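You operate a simulated robot arm through the tools that you are given. There is no shell and no other tool. Be economical: measure what you need, move in short steps, check, and stop when the job is done.

You are at the controls of a simulated two-armed robot. One attempt, no reset.

Task
Put the yellow flag marker on the grey plate with a black sheet on the surface of the steel table on wheels. Take the leak marker and leave it on the light box. Pick up the clear dust canister with one hand, pass it to the other hand and put it on the shelf under the steel table on wheels. Take the grey wipe and put it on the worktop of the splice bench. Fetch the yellow leader bracket and set it on the shelf under the steel table on wheels. Put the sample case with the earliest date from the free part of the long white bench on the worktop of the long grey bench. Take the roller with orange bands on the free part of the long white bench and put it away on the surface of the narrow bench. The order is free. Set down upright: yellow flag marker, leak marker, clear dust canister, yellow leader bracket.

It is judged by the outcome, as a careful person would: the job done as asked, and still so three seconds after it is handed in. It fails if anything else is knocked over, pushed out of place, dropped, spilled or broken. Flat cloth is picked up by pressing the open fingertips on it (5 to 10 N) and closing them slowly along it; thin cloth reads only 2 to 8 mm in the jaws.

Robot
Two 7-joint arms with two-finger parallel grippers on one trunk, on a base that drives. Base frame: it is fixed to the floor where the robot stands at the start and does not move with it; the origin is under the middle of the robot, x ahead of it, y to its left, z up; the surface under the hand at the start is at about z = 860. Readings come in mm, rad, newtons and seconds.
The left shoulder is at the start at [59, 174, 1232], the right one opposite. With the tool pointing down near the work surface each hand reaches from about 100 to 680 mm from the robot's upright axis, wherever it stands, measured 20 degrees to its own side. Places, roughly: clear dust canister [750, 4000, 750]; grey plate with a black sheet [500, 3000, 750]; grey wipe (10x7x3 cm) [500, 4700, 800]; leak marker [750, 2750, 750]; light box (12x15 cm) [380, 360, 900]; roller with orange bands (15x5x5 cm) [-2600, 5900, 800]; sample case [-2250, 5750, 750]; shelf under the steel table on wheels [600, 3000, 300]; surface of the narrow bench [-2100, -9600, 800]; worktop of the long grey bench [-4500, 3900, 800]; worktop of the splice bench [600, -200, 800]; yellow flag marker [500, 0, 750]; yellow leader bracket [500, 5500, 750]. Payload 3.6 kg a hand.
Tool frame (each hand has its own): the origin (TCP) lies between the finger pads and is the grasp point; the fingertips stand 30 mm ahead of it; z points along the fingers, y is the line along which they close. The gripper opens to 110 mm. The fingers are 20 mm wide and 10 mm thick; the gripper's body (48 by 112 mm) begins 55 mm behind the TCP.
Orientation is that of the tool frame in the base frame, as a unit quaternion [w, x, y, z]. With the fingers straight down and closing along the base's y, the tool's x points along the base's -x, its y along +y and its z along -z.

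Tools
- The arms move only by the tool send_rows. It takes "left_increments", "right_increments" or both (then of equal length, played together; a hand with none holds still); each is one flat list of numbers, 7 for each row, row after row: the shift along the tool's x, y, z in units of 500 mm (1.0 is 500 mm), then the turn, a rotation vector about the tool's x, y, z in units of 60 degrees (1.0 is 60 degrees), then the opening, from 0 (shut) to 1 (fully open). In form: [tx, ty, tz, rx, ry, rz, grip, tx, ty, tz, rx, ry, rz, grip, ...]. A call has 1 to 12 rows; each row is the pose to reach, as a shift and turn from the pose commanded when the call began, along the tool's axes at that moment. A call with a number of a shift or a turn outside -1 to 1 is refused whole. Rows are played at 5 a second. More than 50 mm and 0.15 rad between two rows, or a gripper value outside its range, and nothing of the call is played. A pose out of reach is approached as far as the arm can. The call stops where the force on the tool passes 40 N (or 10 N more than at its start, if that is more) or the arm is blocked; 0.2 s more then pass. The fingers move at their own pace (about 153 mm/s each) and stop on an object; they squeeze with about 25 N. The grip force told is the motor's: it shows also when the fingers shut on nothing. Time passes only in rows, and 0.2 s behind the last, so rows that repeat a pose let the fingers close. The reply holds the time, the measured pose of the TCP, the force on the tool along the base axes, the opening and the grip force, in the units named above and with some noise, with the torque about the TCP (base axes, N m) and any sound that the robot's microphone picked up, and new pictures: "pictures" is both (left out), scene, wrist or none (wrist: the cameras of the hands that moved).
- Cameras (640 x 400 px; columns grow to the right, rows downward): "scene" is now at [145.2, 24.1, 1401.6]; the picture's right is [0.28, -0.96, 0.00], its down [-0.59, -0.17, -0.79] and it looks along [0.76, 0.22, -0.61] (base axes); focal length 261 px, centre (320, 200). "left" rides on the left gripper at [72, -17, -103] in its tool frame; the picture's right is [0.23, 0.97, 0.00], its down [-0.76, 0.18, -0.62] and it looks along [-0.61, 0.14, 0.78] (tool axes); focal length 222 px, centre (320, 200). "right" rides on the right gripper at [72, 17, -103] in its tool frame; the picture's right is [-0.23, 0.97, 0.00], its down [-0.76, -0.18, -0.62] and it looks along [-0.61, -0.14, 0.78] (tool axes); focal length 222 px, centre (320, 200). There is no depth. A picture from a camera that has moved, and an enlarged one, comes with that camera's place and axes in the base frame and with its lens.
- move_column(by): slides the trunk up (or, below 0, down) by that many mm; the arms and the scene camera ride with it, the base frame stays. It gives what a move gives, with no picture.
- roll_base(legs): drives the robot by 1 to 6 legs, each [ahead, left, turn to the left] in mm, mm and rad, along the robot's own axes; the way and the turn of a leg run together, so that a leg with both is an arc; at most 1500 mm and 3.142 rad a leg. The arms and the cameras ride along, it lands a little off, and it stops where it bumps. It gives what a move gives, and a new picture of the scene camera.
- pan_tilt(pan, tilt): turns the head with the scene camera to pan (to the left, within 1.501 rad either way) and tilt (down, from -0.506 to 1.204), counted from straight ahead of the robot. It gives what a move gives, and a new picture of the scene camera.
- enlarge(camera, box): a new picture of the part [left, top, right, bottom] of that camera's present view, enlarged. It takes no simulated time.
- sign_off(): hands the job in; it is judged then, once.

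Go step by step. Nothing tells you exact positions but the pictures and the camera data: compare them with the known pose of the tool, close in by small moves and look again before you grip or let go. The budget is 217 turns and 260 pictures, counting those below and the enlarged ones. Unless the task says otherwise, let go and move clear before handing in, and close with one line.

The tools are called after "Call:" as a command line: name --argument value ..., lists and objects as JSON in quotes. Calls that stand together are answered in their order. send_rows: Moves the arms, as the interface text tells. Its arguments: {"type":"object","properties":{"left_increments":{"type":"array","items":{"type":"number"}},"right_increments":{"type":"array","items":{"type":"number"}},"pictures":{"type":"string","enum":["both","scene","wrist","none"]}},"required":[]} The other tools are called the same way: move_column (by) slides the trunk up or down; roll_base (legs) drives the base; pan_tilt (pan, tilt) turns the head that bears the scene camera; enlarge (camera, box) takes an enlarged picture of a part of a camera's view; sign_off () hands the job in.

At the start:

```text
time: 0.0
left_eef_pos: [346.4, 383.7, 1171.8]
left_tool_rot: [0.0, -0.001, 1.0, 0.0]
left_wrist_force: [-0.3, 0.4, 1.6]
left_wrist_torque: [0.01, 0.02, -0.01]
left_finger_gap: 110.0
left_grasp_force: 0.1
right_eef_pos: [469.9, -40.4, 1185.7]
right_tool_rot: [0.0, -0.001, 1.0, 0.0]
right_wrist_force: [-0.2, 0.1, 0.3]
right_wrist_torque: [0.03, 0.0, -0.01]
right_finger_gap: 110.2
right_grasp_force: 0.1
trunk travel left (down, up): [-348.0, 415.0]
robot x, y, heading: [-0.1, 0.0, 0.001]
head pan, tilt: [0.281, 0.656]
```

scene: 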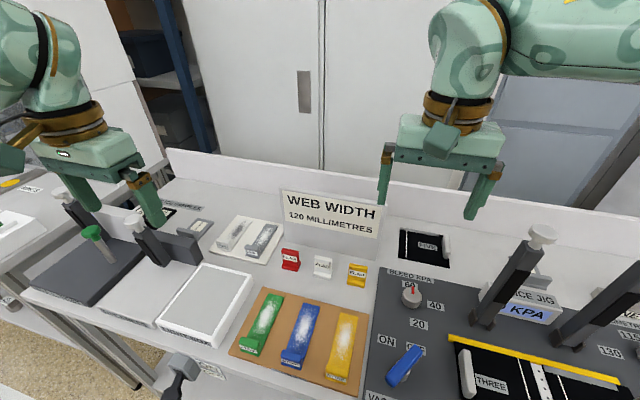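
right: 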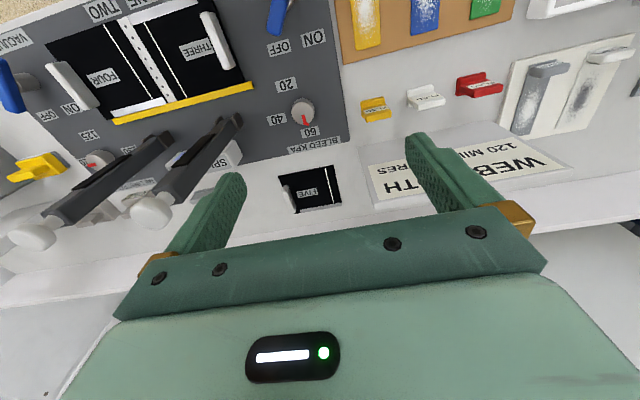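
left: 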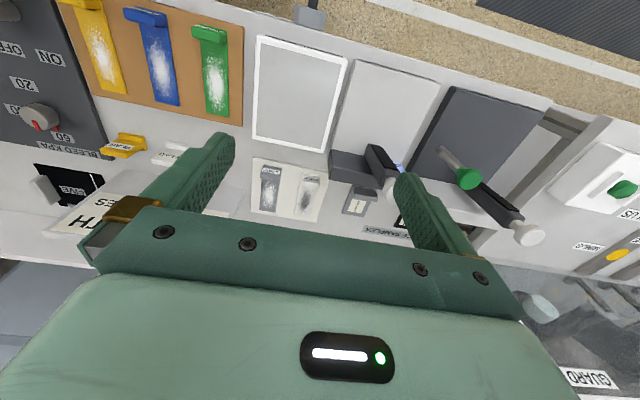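

I see the splice bench with flag markers (red, white, yellow) behind the leader brackets. I'll take a closer look at them before moving.

Call:
enlarge --camera "scene" --box '[230, 200, 430, 325]'

Call:
pan_tilt --pan -0.4 --tilt 0.7

Call:
pan_tilt --pan 1.3 --tilt 0.4

```text
3.20 times, centred on (330, 262) of scene
camera zoom: at [145.2, 24.1, 1401.6], right [0.28, -0.96, 0.0], down [-0.59, -0.17, -0.79], along [0.76, 0.22, -0.61], focal length 835 px, centre (288, 0)
```

zoom: 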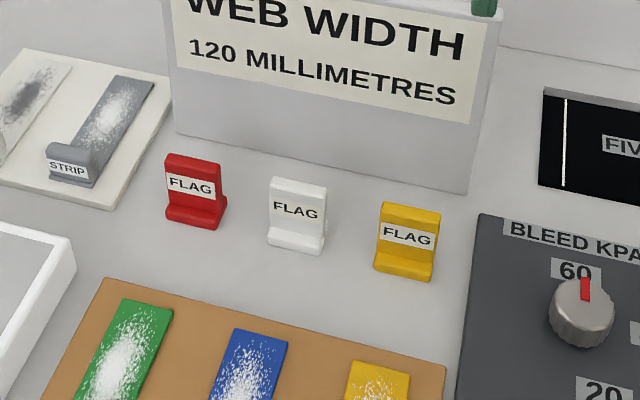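

```text
time: 1.1
left_eef_pos: [347.3, 384.2, 1172.5]
left_tool_rot: [0.0, -0.001, 1.0, 0.0]
left_wrist_force: [-0.2, 0.9, 0.6]
left_wrist_torque: [0.03, 0.01, -0.02]
left_finger_gap: 110.2
left_grasp_force: 0.1
right_eef_pos: [470.6, -40.4, 1185.3]
right_tool_rot: [-0.001, 0.0, 1.0, 0.0]
right_wrist_force: [0.7, -0.7, 0.1]
right_wrist_torque: [0.0, 0.01, -0.03]
right_finger_gap: 109.8
right_grasp_force: 0.0
trunk travel left (down, up): [-348.0, 415.0]
robot x, y, heading: [2.1, -0.1, 0.002]
head pan, tilt: [-0.4, 0.7]
camera scene: at [140.3, -32.9, 1397.9], right [-0.39, -0.92, 0.0], down [-0.59, 0.25, -0.76], along [0.7, -0.3, -0.64], focal length 261 px, centre (320, 200)
```

scene: 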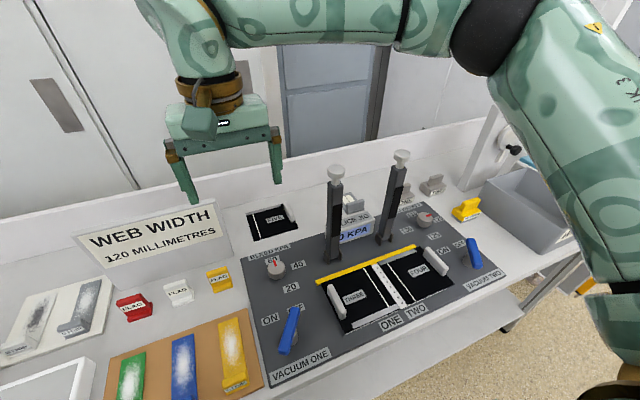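

```text
time: 2.8
left_eef_pos: [346.7, 384.3, 1173.4]
left_tool_rot: [0.0, -0.001, 1.0, 0.0]
left_wrist_force: [-0.3, -0.3, 0.8]
left_wrist_torque: [0.02, 0.04, -0.03]
left_finger_gap: 110.2
left_grasp_force: 0.1
right_eef_pos: [468.6, -39.3, 1184.8]
right_tool_rot: [-0.001, 0.0, 1.0, 0.0]
right_wrist_force: [-1.4, 0.1, 0.6]
right_wrist_torque: [-0.01, 0.02, 0.02]
right_finger_gap: 110.2
right_grasp_force: 0.0
trunk travel left (down, up): [-348.0, 415.0]
robot x, y, heading: [0.2, -1.0, 0.001]
head pan, tilt: [1.3, 0.4]
camera scene: at [86.9, 89.3, 1424.7], right [0.96, -0.27, 0.0], down [-0.1, -0.38, -0.92], along [0.25, 0.89, -0.39], focal length 261 px, centre (320, 200)
```

scene: 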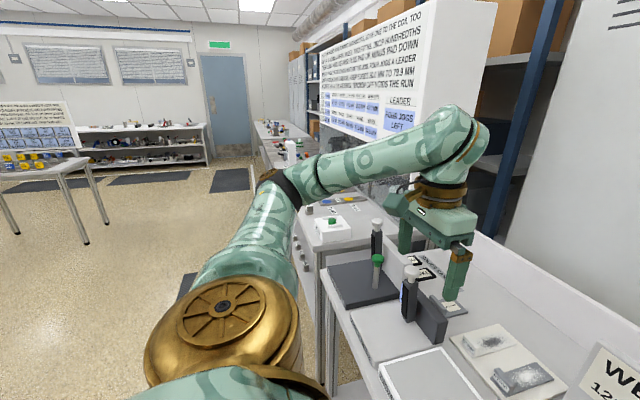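

The yellow flag appears to be near [541, 47, 865], in front of the sign. I'll bring the right hand above it.

Call:
send_rows --right_increments '[-0.03, 0.035, 0.074, 0, 0, 0, 1, -0.06, 0.07, 0.148, 0, 0, 0, 1, -0.09, 0.105, 0.222, 0, 0, 0, 1, -0.12, 0.14, 0.296, 0, 0, 0, 1, -0.144, 0.174, 0.37, 0, 0, 0, 1]' --pictures "wrist"

Call:
pan_tilt --pan 0.1 --tilt 0.85

```text
time: 4.0
left_eef_pos: [346.5, 384.4, 1171.5]
left_tool_rot: [0.0, 0.0, 1.0, 0.0]
left_wrist_force: [-1.3, 0.5, 0.8]
left_wrist_torque: [-0.03, 0.0, 0.0]
left_finger_gap: 109.8
left_grasp_force: 0.1
right_eef_pos: [545.3, 46.9, 1000.3]
right_tool_rot: [-0.001, 0.0, 1.0, -0.001]
right_wrist_force: [0.4, -0.1, 0.8]
right_wrist_torque: [0.01, 0.0, -0.01]
right_finger_gap: 110.1
right_grasp_force: 0.0
trunk travel left (down, up): [-348.0, 415.0]
robot x, y, heading: [1.0, -4.5, -0.004]
head pan, tilt: [1.3, 0.4]
camera right: at [473.6, 63.2, 1104.1], right [0.23, 0.97, 0.0], down [0.76, -0.18, 0.62], along [0.61, -0.14, -0.78], focal length 222 px, centre (320, 200)
```

right: 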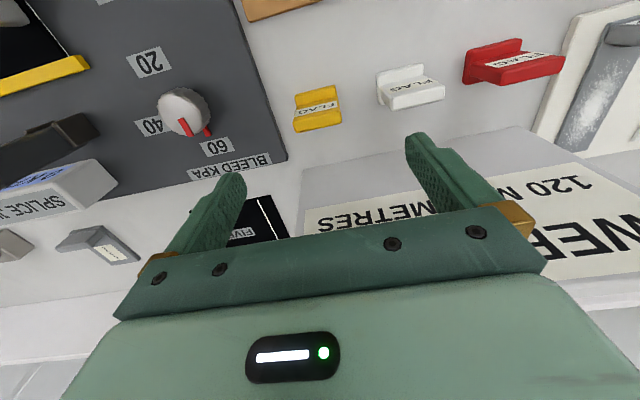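

```text
time: 5.4
left_eef_pos: [346.2, 384.0, 1171.4]
left_tool_rot: [0.0, -0.001, 1.0, 0.0]
left_wrist_force: [0.4, 0.5, -0.1]
left_wrist_torque: [-0.03, -0.01, 0.01]
left_finger_gap: 110.1
left_grasp_force: 0.0
right_eef_pos: [545.2, 45.6, 1001.2]
right_tool_rot: [-0.001, 0.0, 1.0, 0.0]
right_wrist_force: [0.3, 0.3, 0.8]
right_wrist_torque: [0.01, -0.01, 0.0]
right_finger_gap: 109.8
right_grasp_force: 0.0
trunk travel left (down, up): [-348.0, 415.0]
robot x, y, heading: [-3.3, 1.5, 0.003]
head pan, tilt: [0.099, 0.85]
camera scene: at [139.9, 8.0, 1385.6], right [0.1, -0.99, 0.0], down [-0.75, -0.08, -0.66], along [0.66, 0.07, -0.75], focal length 261 px, centre (320, 200)
```

scene: 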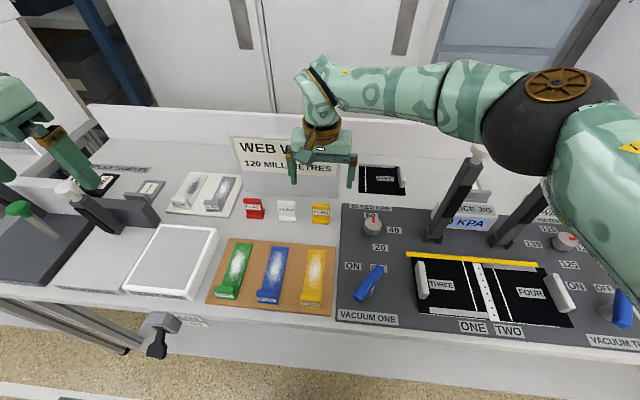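

The flag checks out at about [540, 48] in both views, with the white flag about 86 mm to its left. I'll narrow the jaws so they don't touch it, and descend.

Call:
send_rows --right_increments '[0.01, 0.003, 0.07, 0, 0, 0, 0.68, 0.01, 0.003, 0.14, 0, 0, 0, 0.68, 0.01, 0.003, 0.14, 0, 0, 0, 0.68]'

```text
time: 6.2
left_eef_pos: [345.5, 383.7, 1172.8]
left_tool_rot: [0.0, -0.001, 1.0, 0.0]
left_wrist_force: [-0.6, 0.5, 0.1]
left_wrist_torque: [-0.01, -0.01, -0.01]
left_finger_gap: 109.9
left_grasp_force: 0.1
right_eef_pos: [538.9, 50.4, 929.8]
right_tool_rot: [0.001, 0.001, 1.0, 0.0]
right_wrist_force: [-0.8, 0.6, 0.8]
right_wrist_torque: [-0.01, -0.02, 0.0]
right_finger_gap: 75.0
right_grasp_force: 0.0
trunk travel left (down, up): [-348.0, 415.0]
robot x, y, heading: [0.7, 2.8, -0.001]
head pan, tilt: [0.099, 0.85]
camera scene: at [139.6, 7.8, 1385.7], right [0.1, -1.0, 0.0], down [-0.75, -0.07, -0.66], along [0.66, 0.07, -0.75], focal length 261 px, centre (320, 200)
camera right: at [466.7, 67.1, 1032.5], right [0.23, 0.97, 0.0], down [0.76, -0.18, 0.62], along [0.61, -0.14, -0.78], focal length 222 px, centre (320, 200)
```

scene: 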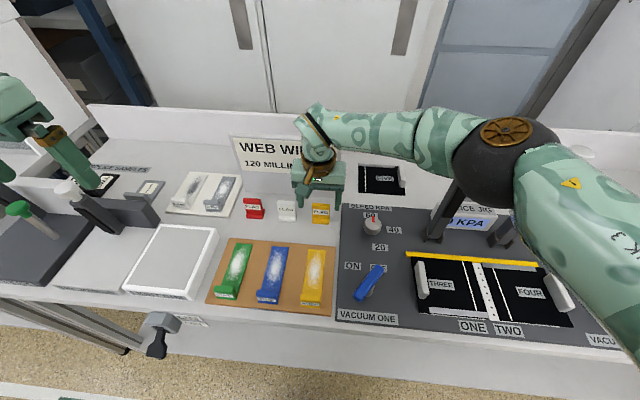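
right: 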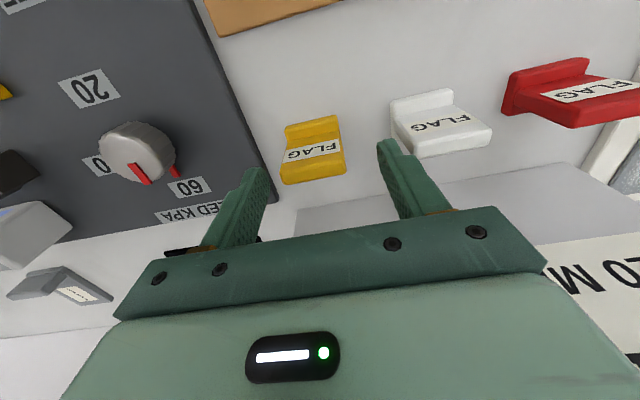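

Flag is between the fingers; final descent and grip.

Call:
send_rows --right_increments '[-0.006, -0.007, 0.04, 0, 0, 0, 0.68, -0.006, -0.007, 0.064, 0, 0, 0, 0.68, -0.006, -0.007, 0.064, 0, 0, 0, 0.3, -0.006, -0.007, 0.064, 0, 0, 0, 0.3, -0.006, -0.007, 0.064, 0, 0, 0, 0.0, -0.006, -0.007, 0.064, 0, 0, 0, 0.0]' --pictures "wrist"

```text
time: 7.6
left_eef_pos: [346.4, 384.4, 1171.7]
left_tool_rot: [0.0, -0.001, 1.0, 0.0]
left_wrist_force: [0.8, -0.6, -0.6]
left_wrist_torque: [-0.01, -0.01, -0.01]
left_finger_gap: 110.1
left_grasp_force: 0.1
right_eef_pos: [540.4, 45.1, 897.3]
right_tool_rot: [-0.001, 0.0, 1.0, 0.0]
right_wrist_force: [0.6, 0.5, 0.4]
right_wrist_torque: [0.03, 0.01, -0.02]
right_finger_gap: 43.0
right_grasp_force: 25.2
trunk travel left (down, up): [-348.0, 415.0]
robot x, y, heading: [-2.2, -3.1, -0.002]
head pan, tilt: [0.099, 0.85]
camera right: at [468.2, 61.6, 1000.4], right [0.23, 0.97, 0.0], down [0.76, -0.18, 0.62], along [0.61, -0.14, -0.78], focal length 222 px, centre (320, 200)
```

right: 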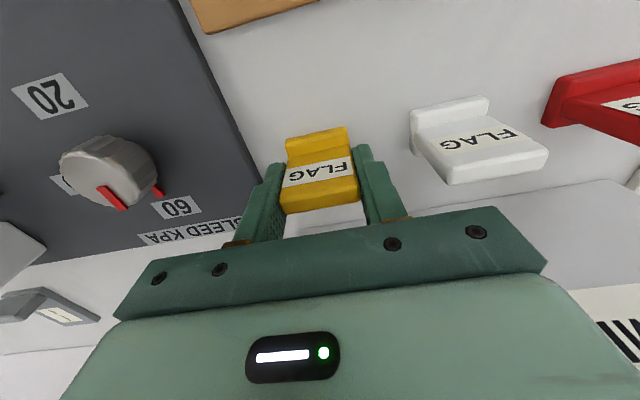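

Flag gripped (43 mm). I'll lift and tuck the hand back, then back the robot away from the bench and drive toward the steel table.

Call:
send_rows --right_increments '[0, 0, -0.09, 0, 0, 0, 0, 0, 0, -0.18, 0, 0, 0, 0, 0.04, -0.03, -0.26, 0, 0, 0, 0, 0.09, -0.08, -0.32, 0, 0, 0, 0, 0.15, -0.14, -0.36, 0, 0, 0, 0, 0.21, -0.2, -0.38, 0, 0, 0, 0, 0.27, -0.26, -0.4, 0, 0, 0, 0]' --pictures "none"

Call:
roll_base --legs '[[-700, 0, 0], [0, 1500, 0]]'

```text
time: 9.2
left_eef_pos: [344.8, 382.9, 1172.6]
left_tool_rot: [0.0, -0.001, 1.0, 0.0]
left_wrist_force: [-0.1, 0.3, 0.5]
left_wrist_torque: [0.0, -0.03, 0.0]
left_finger_gap: 109.9
left_grasp_force: 0.0
right_eef_pos: [400.7, -84.5, 1099.5]
right_tool_rot: [0.0, 0.0, 1.0, 0.001]
right_wrist_force: [-0.1, 0.3, 0.2]
right_wrist_torque: [-0.04, -0.05, -0.03]
right_finger_gap: 43.1
right_grasp_force: 25.4
trunk travel left (down, up): [-348.0, 415.0]
robot x, y, heading: [-1.6, -3.0, -0.004]
head pan, tilt: [0.099, 0.85]
```

```text
time: 20.0
left_eef_pos: [-386.2, 1865.1, 1172.8]
left_tool_rot: [0.0, -0.009, 1.0, 0.0]
left_wrist_force: [-0.1, -0.4, -0.2]
left_wrist_torque: [0.0, -0.01, 0.02]
left_finger_gap: 110.0
left_grasp_force: 0.1
right_eef_pos: [-322.1, 1398.9, 1098.9]
right_tool_rot: [-0.001, -0.008, 1.0, 0.0]
right_wrist_force: [1.0, -0.7, -0.7]
right_wrist_torque: [0.01, 0.01, -0.05]
right_finger_gap: 42.9
right_grasp_force: 24.7
trunk travel left (down, up): [-348.0, 415.0]
robot x, y, heading: [-725.0, 1475.3, 0.013]
head pan, tilt: [0.099, 0.85]
camera scene: at [-585.9, 1485.1, 1385.6], right [0.12, -0.99, 0.0], down [-0.75, -0.09, -0.66], along [0.66, 0.08, -0.75], focal length 261 px, centre (320, 200)
```

scene: 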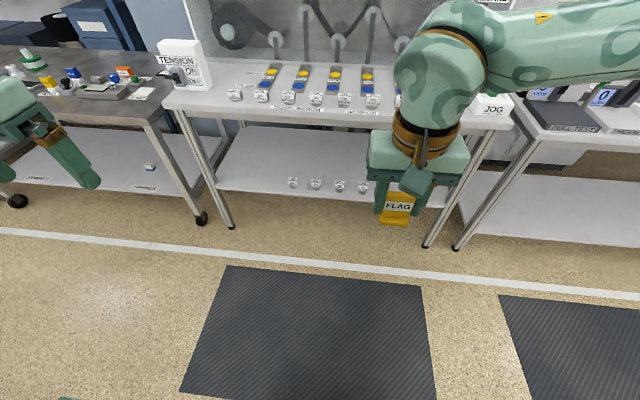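

The steel table on wheels is next on the left. I'll drive further left and look at it.

Call:
roll_base --legs '[[0, 1450, -0.013]]'

Call:
pan_tilt --pan 0.0 --tilt 0.6

```text
time: 27.1
left_eef_pos: [-397.1, 3293.2, 1172.0]
left_tool_rot: [0.0, -0.003, 1.0, 0.001]
left_wrist_force: [-0.4, 0.2, 0.0]
left_wrist_torque: [0.01, -0.02, 0.0]
left_finger_gap: 110.0
left_grasp_force: 0.0
right_eef_pos: [-338.8, 2827.7, 1098.5]
right_tool_rot: [-0.001, -0.003, 1.0, -0.001]
right_wrist_force: [0.0, 0.0, -0.3]
right_wrist_torque: [-0.01, -0.01, 0.01]
right_finger_gap: 43.1
right_grasp_force: 25.2
trunk travel left (down, up): [-348.0, 415.0]
robot x, y, heading: [-745.3, 2907.2, 0.007]
head pan, tilt: [0.099, 0.85]
camera scene: at [-602.3, 2916.5, 1385.6], right [0.11, -0.99, 0.0], down [-0.75, -0.08, -0.66], along [0.66, 0.07, -0.75], focal length 261 px, centre (320, 200)
```

scene: 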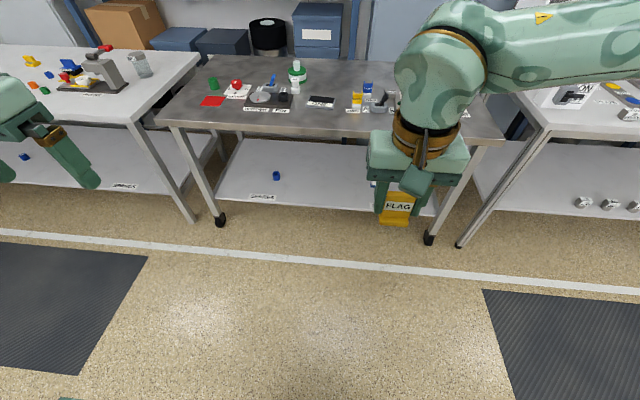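

```text
time: 27.9
left_eef_pos: [-399.3, 3293.9, 1171.9]
left_tool_rot: [0.001, -0.003, 1.0, 0.001]
left_wrist_force: [-0.1, -0.2, 0.4]
left_wrist_torque: [-0.01, 0.0, 0.0]
left_finger_gap: 110.1
left_grasp_force: 0.2
right_eef_pos: [-338.7, 2826.7, 1099.3]
right_tool_rot: [0.0, -0.003, 1.0, 0.0]
right_wrist_force: [0.5, -0.3, -0.6]
right_wrist_torque: [0.01, -0.02, -0.02]
right_finger_gap: 43.2
right_grasp_force: 25.1
trunk travel left (down, up): [-348.0, 415.0]
robot x, y, heading: [-743.4, 2906.4, 0.006]
head pan, tilt: [0.0, 0.6]
camera scene: at [-591.7, 2908.5, 1406.5], right [0.01, -1.0, 0.0], down [-0.57, 0.0, -0.82], along [0.82, 0.01, -0.57], focal length 261 px, centre (320, 200)
```

scene: 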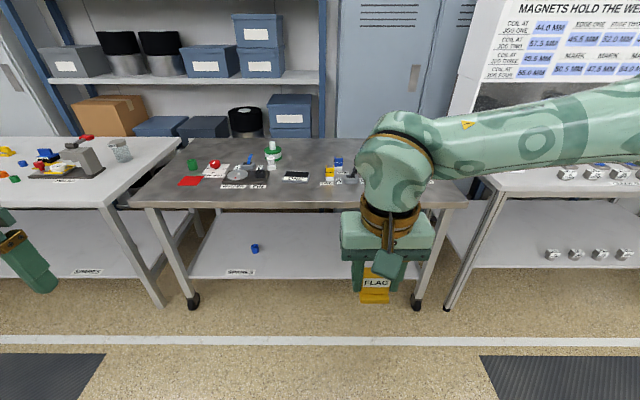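

Call:
enlarge --camera "scene" --box '[160, 130, 480, 290]'

Call:
enlarge --camera "scene" --box '[0, 120, 160, 220]'

```text
2.00 times, centred on (320, 210) of scene
camera zoom: at [-591.7, 2908.5, 1406.5], right [0.01, -1.0, 0.0], down [-0.57, 0.0, -0.82], along [0.82, 0.01, -0.57], focal length 522 px, centre (320, 180)
```

zoom: 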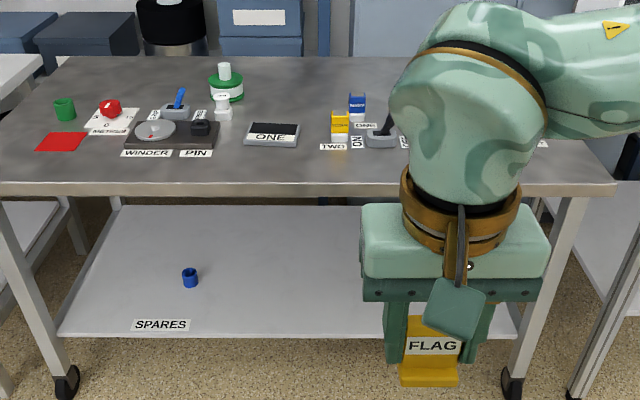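

```text
4.00 times, centred on (80, 170) of scene
camera zoom: at [-591.7, 2908.5, 1406.5], right [0.01, -1.0, 0.0], down [-0.57, 0.0, -0.82], along [0.82, 0.01, -0.57], focal length 1043 px, centre (1280, 320)
```

zoom: 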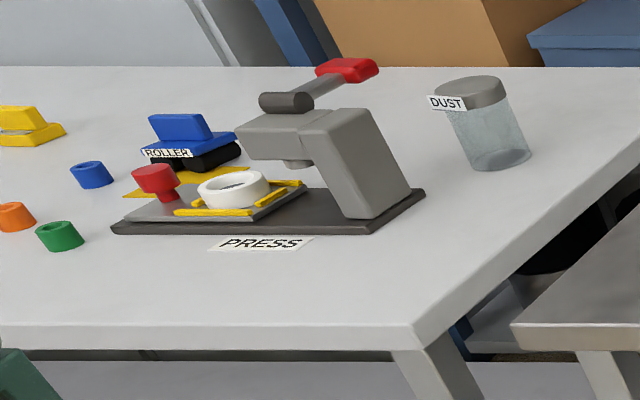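

The grey plate "ONE" with the black sheet is at about [540, 3040], table top ≈ z 750, shelf ≈ z 285. I'll drive up to the table.

Call:
roll_base --legs '[[735, 130, -0.006]]'

Call:
pan_tilt --pan 0.0 --tilt 0.95

```text
time: 31.9
left_eef_pos: [326.6, 3434.8, 1172.2]
left_tool_rot: [0.001, -0.008, 1.0, 0.0]
left_wrist_force: [-0.7, 0.0, -0.4]
left_wrist_torque: [-0.03, 0.0, -0.01]
left_finger_gap: 110.4
left_grasp_force: 0.0
right_eef_pos: [389.0, 2969.1, 1098.8]
right_tool_rot: [-0.001, -0.008, 1.0, 0.0]
right_wrist_force: [-0.8, 0.5, 0.4]
right_wrist_torque: [-0.02, 0.02, 0.0]
right_finger_gap: 43.2
right_grasp_force: 25.4
trunk travel left (down, up): [-348.0, 415.0]
robot x, y, heading: [-15.4, 3048.1, 0.015]
head pan, tilt: [0.0, 0.6]
camera scene: at [136.3, 3048.4, 1406.5], right [0.01, -1.0, 0.0], down [-0.57, -0.01, -0.82], along [0.82, 0.01, -0.57], focal length 261 px, centre (320, 200)
```

scene: 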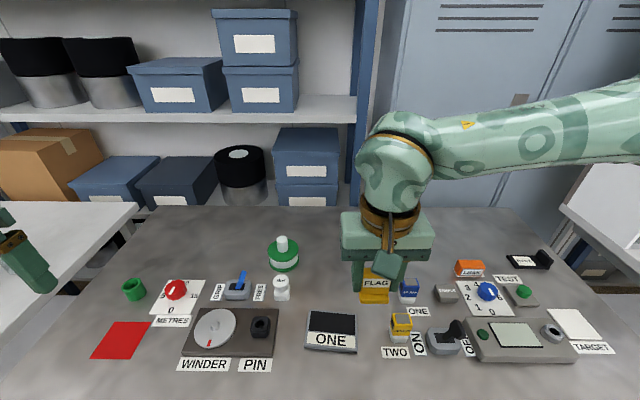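

```text
time: 32.8
left_eef_pos: [326.3, 3434.3, 1172.8]
left_tool_rot: [0.0, -0.009, 1.0, 0.001]
left_wrist_force: [0.4, 0.8, 0.2]
left_wrist_torque: [0.0, 0.02, 0.0]
left_finger_gap: 109.8
left_grasp_force: 0.1
right_eef_pos: [388.5, 2970.8, 1099.2]
right_tool_rot: [0.001, -0.007, 1.0, 0.0]
right_wrist_force: [0.2, 0.2, -0.7]
right_wrist_torque: [-0.04, 0.0, 0.01]
right_finger_gap: 43.0
right_grasp_force: 25.1
trunk travel left (down, up): [-348.0, 415.0]
robot x, y, heading: [-15.2, 3045.0, 0.01]
head pan, tilt: [0.0, 0.949]
camera scene: at [120.1, 3048.1, 1378.2], right [0.01, -1.0, 0.0], down [-0.81, -0.01, -0.58], along [0.58, 0.01, -0.81], focal length 261 px, centre (320, 200)
```

scene: 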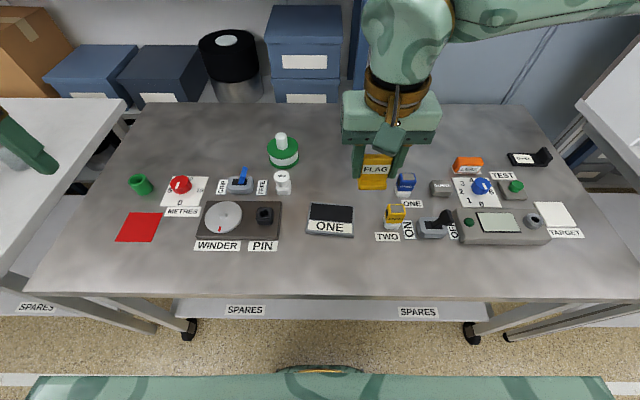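

Call:
enlarge --camera "scene" --box '[280, 145, 560, 250]'

```text
2.29 times, centred on (420, 198) of scene
camera zoom: at [120.1, 3048.1, 1378.2], right [0.01, -1.0, 0.0], down [-0.81, -0.01, -0.58], along [0.58, 0.01, -0.81], focal length 596 px, centre (91, 206)
```

zoom: 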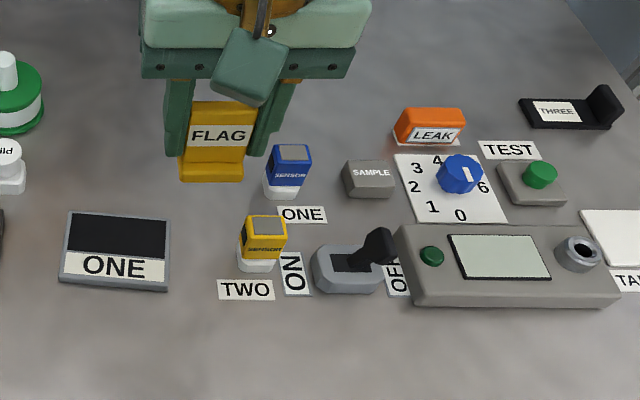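

Plate ONE centre is about [497, 3023]. I'll bring the flag above it and use the wrist camera to refine the height.

Call:
send_rows --right_increments '[-0.037, 0.017, 0.073, 0, 0, 0, 0, -0.074, 0.034, 0.146, 0, 0, 0, 0, -0.111, 0.051, 0.219, 0, 0, 0, 0, -0.148, 0.068, 0.292, 0, 0, 0, 0, -0.185, 0.085, 0.365, 0, 0, 0, 0, -0.22, 0.104, 0.438, 0, 0, 0, 0]'

```text
time: 34.2
left_eef_pos: [327.4, 3434.5, 1170.9]
left_tool_rot: [0.0, -0.007, 1.0, -0.001]
left_wrist_force: [0.6, -0.6, -1.1]
left_wrist_torque: [-0.01, -0.03, -0.01]
left_finger_gap: 109.7
left_grasp_force: 0.0
right_eef_pos: [499.0, 3023.5, 880.2]
right_tool_rot: [-0.001, -0.008, 1.0, 0.0]
right_wrist_force: [-0.1, 0.4, -0.1]
right_wrist_torque: [0.02, 0.01, 0.0]
right_finger_gap: 43.2
right_grasp_force: 24.2
trunk travel left (down, up): [-348.0, 415.0]
robot x, y, heading: [-16.4, 3045.4, 0.01]
head pan, tilt: [0.0, 0.949]
camera scene: at [120.9, 3048.5, 1378.0], right [0.01, -1.0, 0.0], down [-0.81, -0.01, -0.58], along [0.58, 0.01, -0.81], focal length 261 px, centre (320, 200)
camera right: at [425.7, 3039.8, 982.5], right [0.21, 0.98, 0.0], down [0.76, -0.17, 0.62], along [0.61, -0.13, -0.78], focal length 222 px, centre (320, 200)
```

scene: 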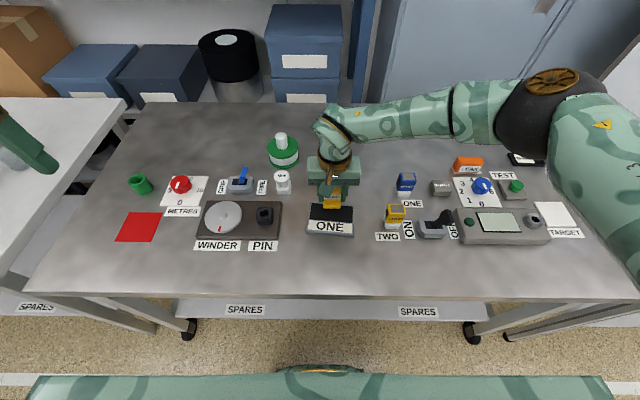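
right: 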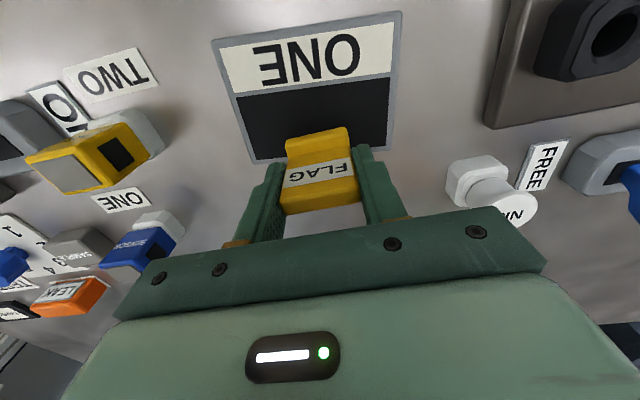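

Triangulation puts the plate top at about z 800, centred near [470, 3027]. I'll shift back and lower partway.

Call:
send_rows --right_increments '[0.042, 0.004, 0, 0, 0, 0, 0, 0.042, 0.004, 0.05, 0, 0, 0, 0, 0.042, 0.004, 0.05, 0, 0, 0, 0]' --pictures "wrist"

Call:
enlarge --camera "scene" --box '[270, 160, 390, 260]'

```text
time: 35.0
left_eef_pos: [325.9, 3435.3, 1173.8]
left_tool_rot: [0.001, -0.008, 1.0, 0.0]
left_wrist_force: [-0.4, 0.1, 0.4]
left_wrist_torque: [0.01, -0.02, -0.02]
left_finger_gap: 109.9
left_grasp_force: 0.0
right_eef_pos: [479.1, 3025.1, 857.1]
right_tool_rot: [0.002, -0.007, 1.0, 0.001]
right_wrist_force: [1.8, -1.2, 23.8]
right_wrist_torque: [-0.12, -0.06, -0.06]
right_finger_gap: 43.7
right_grasp_force: 25.3
trunk travel left (down, up): [-348.0, 415.0]
robot x, y, heading: [-13.6, 3046.2, 0.014]
head pan, tilt: [0.0, 0.949]
camera right: at [406.8, 3041.6, 960.0], right [0.21, 0.98, 0.0], down [0.76, -0.17, 0.63], along [0.61, -0.13, -0.78], focal length 222 px, centre (320, 200)
```

right: 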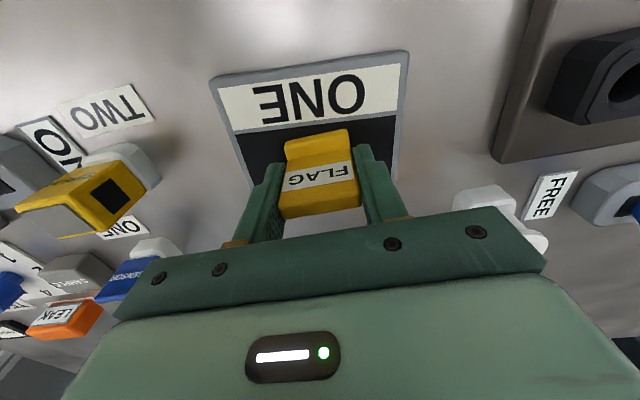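

```text
4.00 times, centred on (330, 210) of scene
camera zoom: at [118.5, 3048.2, 1378.6], right [0.01, -1.0, 0.0], down [-0.81, -0.01, -0.58], along [0.58, 0.01, -0.81], focal length 1043 px, centre (280, 160)
```

zoom: 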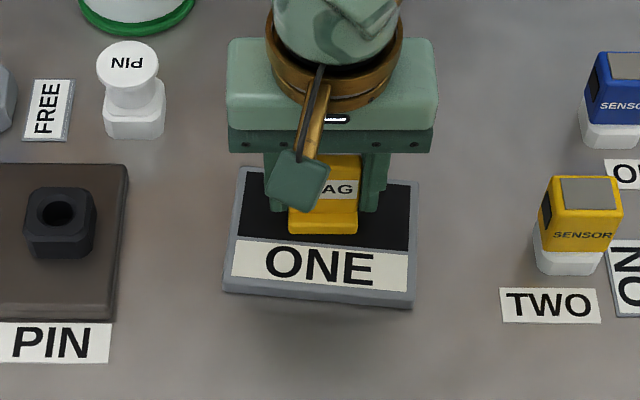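

The flag touched down on the black sheet (24 N up). I'll ease off, open, and lift clear.

Call:
send_rows --right_increments '[0, 0, -0.004, 0, 0, 0, 0, 0, 0, -0.004, 0, 0, 0, 0.6, 0, 0, -0.004, 0, 0, 0, 0.6, 0, 0, -0.06, 0, 0, 0, 0.6, 0, 0, -0.14, 0, 0, 0, 0.6, 0, 0, -0.22, 0, 0, 0, 0.6]'

```text
time: 36.4
left_eef_pos: [325.9, 3436.4, 1172.7]
left_tool_rot: [0.0, -0.008, 1.0, -0.001]
left_wrist_force: [0.2, 0.0, -0.4]
left_wrist_torque: [-0.01, -0.03, 0.0]
left_finger_gap: 109.7
left_grasp_force: 0.0
right_eef_pos: [478.7, 3023.3, 967.6]
right_tool_rot: [-0.001, -0.007, 1.0, 0.0]
right_wrist_force: [0.6, 0.5, -0.2]
right_wrist_torque: [0.01, -0.01, 0.0]
right_finger_gap: 65.9
right_grasp_force: 0.2
trunk travel left (down, up): [-348.0, 415.0]
robot x, y, heading: [-12.0, 3047.4, 0.017]
head pan, tilt: [0.0, 0.949]
camera scene: at [119.5, 3048.0, 1378.2], right [0.01, -1.0, 0.0], down [-0.81, -0.01, -0.58], along [0.58, 0.01, -0.81], focal length 261 px, centre (320, 200)
camera right: at [406.1, 3038.2, 1069.7], right [0.21, 0.98, 0.0], down [0.76, -0.17, 0.62], along [0.61, -0.13, -0.78], focal length 222 px, centre (320, 200)
```

scene: 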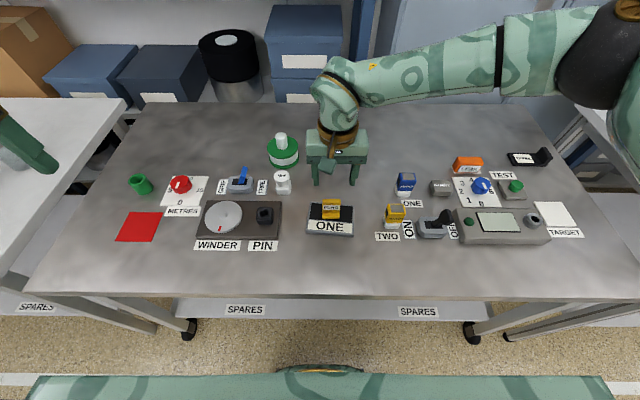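
right: 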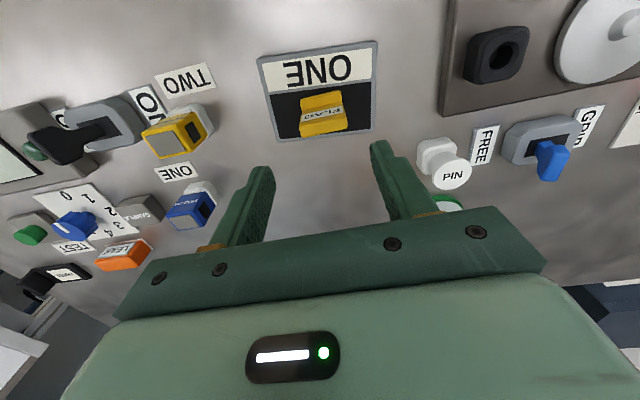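

The flag stands on the sheet. Next, the dust canister on the next bench to the left, near [620, 3930]; I'll strafe there and look.

Call:
roll_base --legs '[[-60, 740, -0.015]]'

Call:
pan_tilt --pan 0.25 --tilt 0.75

```text
time: 40.4
left_eef_pos: [271.2, 4180.1, 1170.4]
left_tool_rot: [0.0, 0.004, 1.0, 0.0]
left_wrist_force: [-0.8, 0.1, 0.1]
left_wrist_torque: [-0.03, 0.03, 0.01]
left_finger_gap: 110.3
left_grasp_force: 0.0
right_eef_pos: [416.7, 3763.8, 966.0]
right_tool_rot: [-0.002, 0.003, 1.0, -0.001]
right_wrist_force: [0.3, 0.7, -0.7]
right_wrist_torque: [-0.02, -0.02, 0.0]
right_finger_gap: 66.2
right_grasp_force: 0.1
trunk travel left (down, up): [-348.0, 415.0]
robot x, y, heading: [-74.5, 3802.0, -0.005]
head pan, tilt: [0.0, 0.949]
camera scene: at [58.0, 3798.0, 1378.1], right [-0.01, -1.0, 0.0], down [-0.81, 0.01, -0.58], along [0.58, 0.0, -0.81], focal length 261 px, centre (320, 200)
```

scene: 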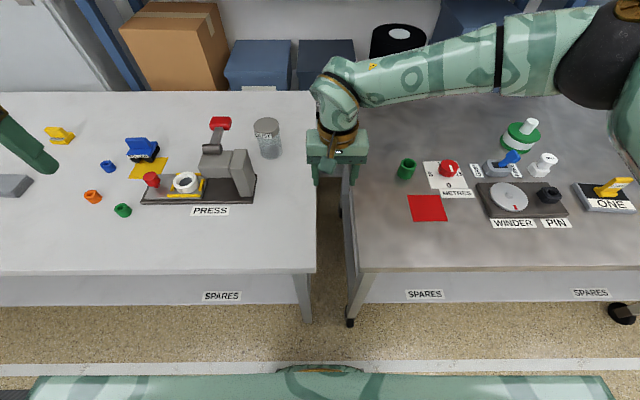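

```text
time: 41.2
left_eef_pos: [273.0, 4179.2, 1171.6]
left_tool_rot: [0.0, 0.002, 1.0, -0.001]
left_wrist_force: [0.7, 0.9, 0.5]
left_wrist_torque: [0.01, 0.02, 0.0]
left_finger_gap: 109.9
left_grasp_force: 0.1
right_eef_pos: [417.3, 3764.7, 965.7]
right_tool_rot: [-0.001, 0.003, 1.0, 0.0]
right_wrist_force: [1.9, 0.0, 0.0]
right_wrist_torque: [0.0, 0.01, 0.0]
right_finger_gap: 65.9
right_grasp_force: 0.1
trunk travel left (down, up): [-348.0, 415.0]
robot x, y, heading: [-79.4, 3796.8, -0.011]
head pan, tilt: [0.25, 0.75]
camera scene: at [65.8, 3817.7, 1393.6], right [0.24, -0.97, 0.0], down [-0.66, -0.16, -0.73], along [0.71, 0.17, -0.68], focal length 261 px, centre (320, 200)
```

scene: 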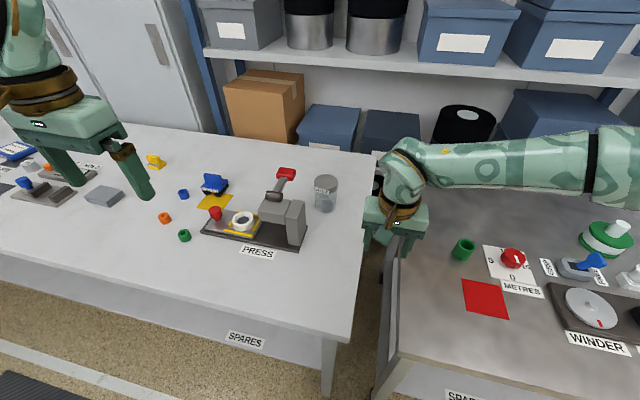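

Canister at about [643, 3947], base z ≈ 800, top ≈ 905. I'll raise the right hand, move closer, and bring the left hand over the canister.

Call:
send_rows --right_increments '[0.04, -0.02, -0.08, 0, 0, 0, 0.9, 0.08, -0.04, -0.16, 0, 0, 0, 0.9, 0.14, -0.1, -0.2, 0, 0, 0, 0.9, 0.2, -0.16, -0.24, 0, 0, 0, 0.9]' --pictures "none"

Call:
roll_base --legs '[[120, 0, 0.008]]'

```text
time: 42.2
left_eef_pos: [271.0, 4178.8, 1173.0]
left_tool_rot: [0.0, 0.003, 1.0, 0.0]
left_wrist_force: [0.3, 0.6, 0.2]
left_wrist_torque: [-0.04, 0.0, 0.04]
left_finger_gap: 109.8
left_grasp_force: 0.2
right_eef_pos: [313.4, 3684.7, 1086.1]
right_tool_rot: [0.0, 0.004, 1.0, 0.0]
right_wrist_force: [0.0, 0.4, 0.0]
right_wrist_torque: [0.04, -0.02, 0.01]
right_finger_gap: 99.3
right_grasp_force: 0.1
trunk travel left (down, up): [-348.0, 415.0]
robot x, y, heading: [-78.2, 3800.8, -0.01]
head pan, tilt: [0.25, 0.75]
```

```text
time: 43.4
left_eef_pos: [387.7, 4182.1, 1172.4]
left_tool_rot: [-0.001, 0.0, 1.0, -0.001]
left_wrist_force: [0.3, 0.5, -0.7]
left_wrist_torque: [0.01, 0.02, 0.02]
left_finger_gap: 110.2
left_grasp_force: 0.0
right_eef_pos: [434.8, 3688.0, 1085.5]
right_tool_rot: [-0.001, 0.0, 1.0, 0.0]
right_wrist_force: [0.1, -0.4, -0.5]
right_wrist_torque: [-0.03, 0.01, -0.01]
right_finger_gap: 99.0
right_grasp_force: 0.1
trunk travel left (down, up): [-348.0, 415.0]
robot x, y, heading: [39.9, 3799.8, -0.001]
head pan, tilt: [0.25, 0.75]
camera scene: at [184.6, 3818.5, 1393.5], right [0.25, -0.97, 0.0], down [-0.66, -0.17, -0.73], along [0.71, 0.18, -0.68], focal length 261 px, centre (320, 200)
```

scene: 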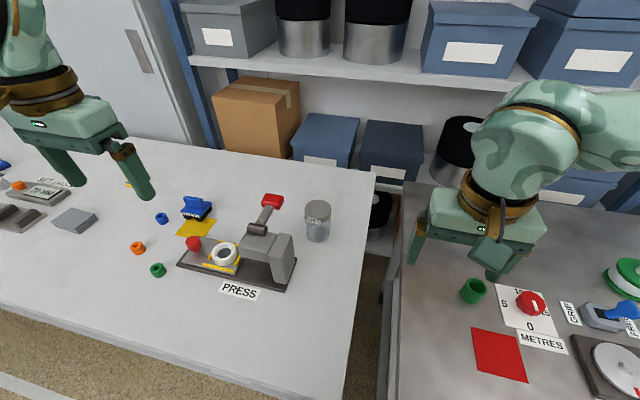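

Call:
send_rows --left_increments '[-0.064, -0.059, 0, 0, 0, 0, 1, -0.128, -0.118, 0, 0, 0, 0, 1, -0.191, -0.176, 0, 0, 0, 0, 1, -0.255, -0.235, 0, 0, 0, 0, 1, -0.319, -0.294, 0, 0, 0, 0, 1, -0.383, -0.353, 0, 0, 0, 0, 1, -0.446, -0.411, 0.04, 0, 0, 0, 1, -0.51, -0.47, 0.08, 0, 0, 0, 1, -0.51, -0.47, 0.16, 0, 0, 0, 1, -0.51, -0.47, 0.24, 0, 0, 0, 1]'

```text
time: 45.6
left_eef_pos: [641.4, 3944.7, 1051.2]
left_tool_rot: [0.0, 0.0, 1.0, 0.0]
left_wrist_force: [1.0, 0.0, -0.4]
left_wrist_torque: [0.01, 0.02, 0.0]
left_finger_gap: 109.9
left_grasp_force: 0.0
right_eef_pos: [433.3, 3687.2, 1085.6]
right_tool_rot: [-0.001, 0.001, 1.0, 0.0]
right_wrist_force: [1.1, -0.1, 0.3]
right_wrist_torque: [0.04, -0.01, 0.02]
right_finger_gap: 99.0
right_grasp_force: 0.1
trunk travel left (down, up): [-348.0, 415.0]
robot x, y, heading: [41.5, 3800.2, 0.002]
head pan, tilt: [0.25, 0.75]
camera scene: at [184.4, 3817.7, 1393.5], right [0.25, -0.97, 0.0], down [-0.66, -0.17, -0.73], along [0.71, 0.18, -0.68], focal length 261 px, centre (320, 200)
camera left: at [568.2, 3927.1, 1155.3], right [-0.23, 0.97, 0.0], down [0.76, 0.18, 0.62], along [0.61, 0.14, -0.78], focal length 222 px, centre (320, 200)
```

scene: 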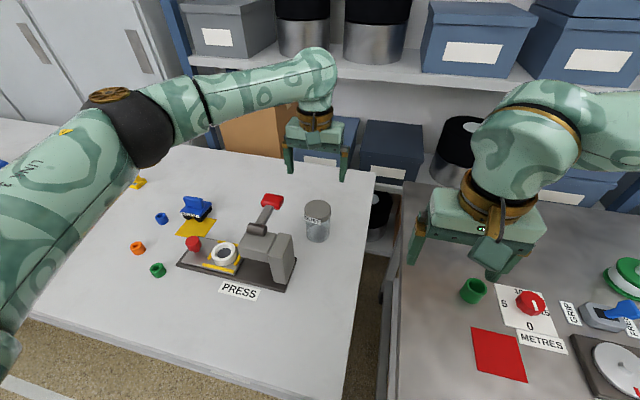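
left: 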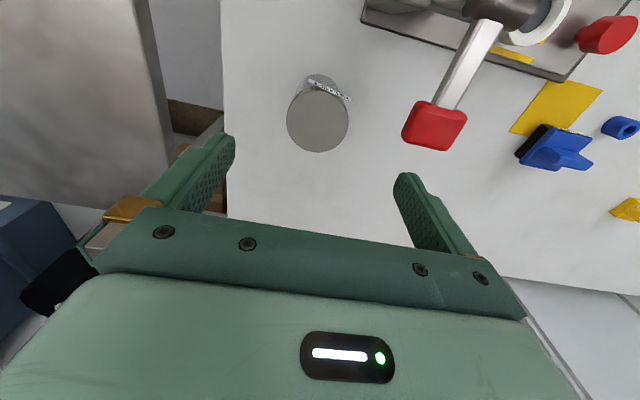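

Canister top centred near [650, 3942, 908], ~69 mm wide. Narrowing the jaws a bit to stay clear of the press handle, descending and gripping.

Call:
send_rows --left_increments '[-0.018, -0.006, 0.09, 0, 0, 0, 0.86, -0.018, -0.006, 0.18, 0, 0, 0, 0.86, -0.018, -0.006, 0.26, 0, 0, 0, 0.86]'

```text
time: 46.4
left_eef_pos: [649.0, 3942.9, 919.9]
left_tool_rot: [0.0, 0.0, 1.0, 0.0]
left_wrist_force: [0.4, -0.8, -0.7]
left_wrist_torque: [0.04, 0.02, 0.01]
left_finger_gap: 94.4
left_grasp_force: 0.1
right_eef_pos: [434.0, 3687.3, 1086.0]
right_tool_rot: [0.0, 0.0, 1.0, 0.001]
right_wrist_force: [0.8, 0.7, 0.3]
right_wrist_torque: [-0.02, -0.01, 0.03]
right_finger_gap: 98.9
right_grasp_force: 0.0
trunk travel left (down, up): [-348.0, 415.0]
robot x, y, heading: [39.5, 3796.4, -0.005]
head pan, tilt: [0.25, 0.75]
camera scene: at [184.0, 3818.3, 1393.6], right [0.25, -0.97, 0.0], down [-0.66, -0.17, -0.73], along [0.71, 0.18, -0.68], focal length 261 px, centre (320, 200)
camera left: at [576.2, 3925.4, 1024.9], right [-0.23, 0.97, 0.0], down [0.76, 0.18, 0.62], along [0.61, 0.14, -0.78], focal length 222 px, centre (320, 200)
```

scene: 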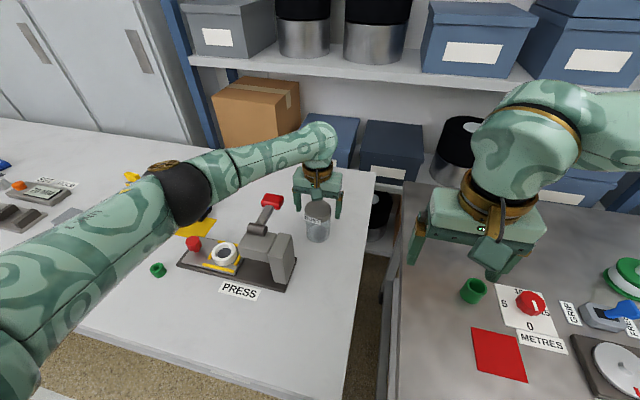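
left: 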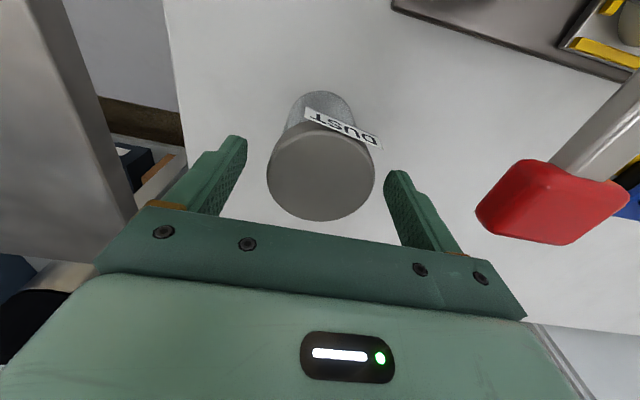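

Call:
send_rows --left_increments '[0, 0, 0.04, 0, 0, 0, 0.86, 0, 0, 0.066, 0, 0, 0, 0.86, 0, 0, 0.066, 0, 0, 0, 0.3, 0, 0, 0.066, 0, 0, 0, 0.3, 0, 0, 0.066, 0, 0, 0, 0.3]' --pictures "wrist"

```text
time: 47.6
left_eef_pos: [650.9, 3943.3, 890.2]
left_tool_rot: [0.001, -0.001, 1.0, 0.0]
left_wrist_force: [-0.2, 0.1, 0.0]
left_wrist_torque: [-0.01, -0.02, -0.01]
left_finger_gap: 68.1
left_grasp_force: 25.0
right_eef_pos: [433.1, 3686.6, 1085.2]
right_tool_rot: [-0.001, 0.0, 1.0, 0.0]
right_wrist_force: [0.5, 0.4, -0.1]
right_wrist_torque: [-0.02, 0.0, 0.01]
right_finger_gap: 98.8
right_grasp_force: 0.0
trunk travel left (down, up): [-348.0, 415.0]
robot x, y, heading: [40.8, 3796.4, -0.002]
head pan, tilt: [0.25, 0.75]
camera left: at [577.0, 3926.0, 992.5], right [-0.23, 0.97, 0.0], down [0.76, 0.18, 0.62], along [0.61, 0.14, -0.78], focal length 222 px, centre (320, 200)
```

left: 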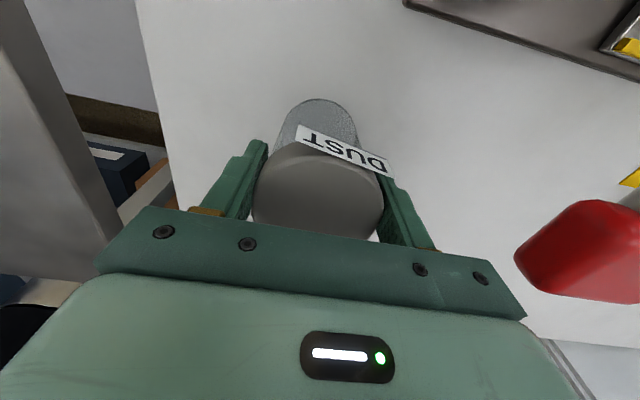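

Firm grip (68 mm). Lifting and bringing the canister in front of the robot while pitching the right hand for the handover.

Call:
send_rows --left_increments '[0, 0, -0.08, 0, 0, 0, 0.3, 0, 0, -0.16, 0, 0, 0, 0.3, 0, 0, -0.24, 0, 0, 0, 0.3, 0, 0, -0.32, 0, 0, 0, 0.3, 0.045, -0.062, -0.36, 0, 0, 0, 0.3, 0.09, -0.124, -0.4, 0, 0, 0, 0.3, 0.135, -0.185, -0.4, 0, 0, 0, 0.3, 0.182, -0.246, -0.4, 0, 0, 0, 0.3]' --right_increments '[0, 0, 0, 0, 0, 0, 1, 0, 0, 0, 0, -0.125, 0, 1, 0, 0, 0, 0, -0.25, 0, 1, 0, 0, 0, 0, -0.375, 0, 1, 0, 0, 0, 0, -0.5, 0, 1, 0, 0, 0, 0, -0.625, 0, 1, 0, 0, 0, 0, -0.75, 0, 1, 0, 0, 0, 0, -0.75, 0, 1]'

```text
time: 49.4
left_eef_pos: [558.2, 3819.5, 1090.9]
left_tool_rot: [0.0, -0.002, 1.0, 0.001]
left_wrist_force: [-0.1, -0.4, -0.2]
left_wrist_torque: [0.06, -0.04, -0.02]
left_finger_gap: 68.0
left_grasp_force: 24.6
right_eef_pos: [436.4, 3688.4, 1085.2]
right_tool_rot: [0.383, 0.001, 0.924, -0.001]
right_wrist_force: [0.0, -0.5, -0.5]
right_wrist_torque: [0.04, -0.03, 0.03]
right_finger_gap: 109.9
right_grasp_force: 0.1
right hand out of reach, approached as far as the arm can: row 7, 8
trunk travel left (down, up): [-348.0, 415.0]
robot x, y, heading: [42.1, 3798.6, 0.002]
head pan, tilt: [0.25, 0.75]
camera scene: at [182.7, 3816.9, 1393.7], right [0.25, -0.97, 0.0], down [-0.66, -0.17, -0.73], along [0.71, 0.18, -0.68], focal length 261 px, centre (320, 200)
camera right: at [312.1, 3705.6, 1106.9], right [0.16, 0.97, 0.16], down [0.1, -0.18, 0.98], along [0.98, -0.14, -0.12], focal length 222 px, centre (320, 200)
camera left: at [484.8, 3800.3, 1193.9], right [-0.23, 0.97, 0.0], down [0.76, 0.18, 0.62], along [0.61, 0.14, -0.78], focal length 222 px, centre (320, 200)
```

scene: 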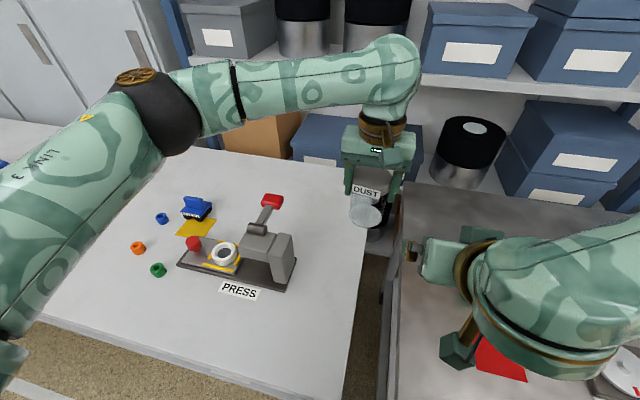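
right: 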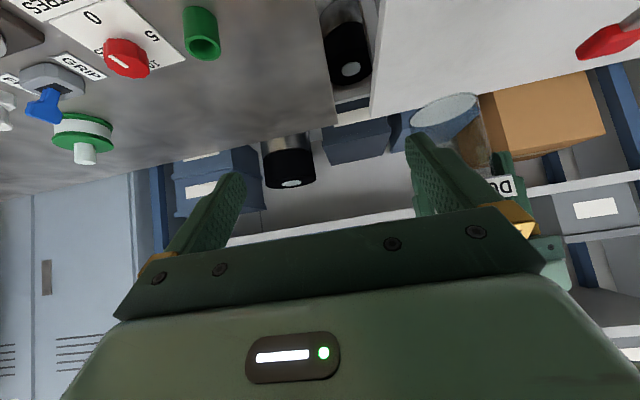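
left: 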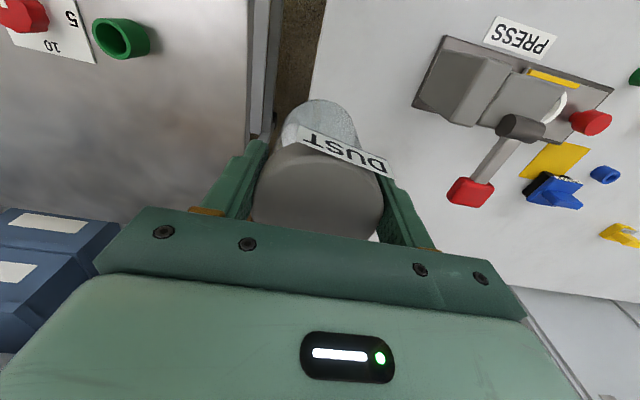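

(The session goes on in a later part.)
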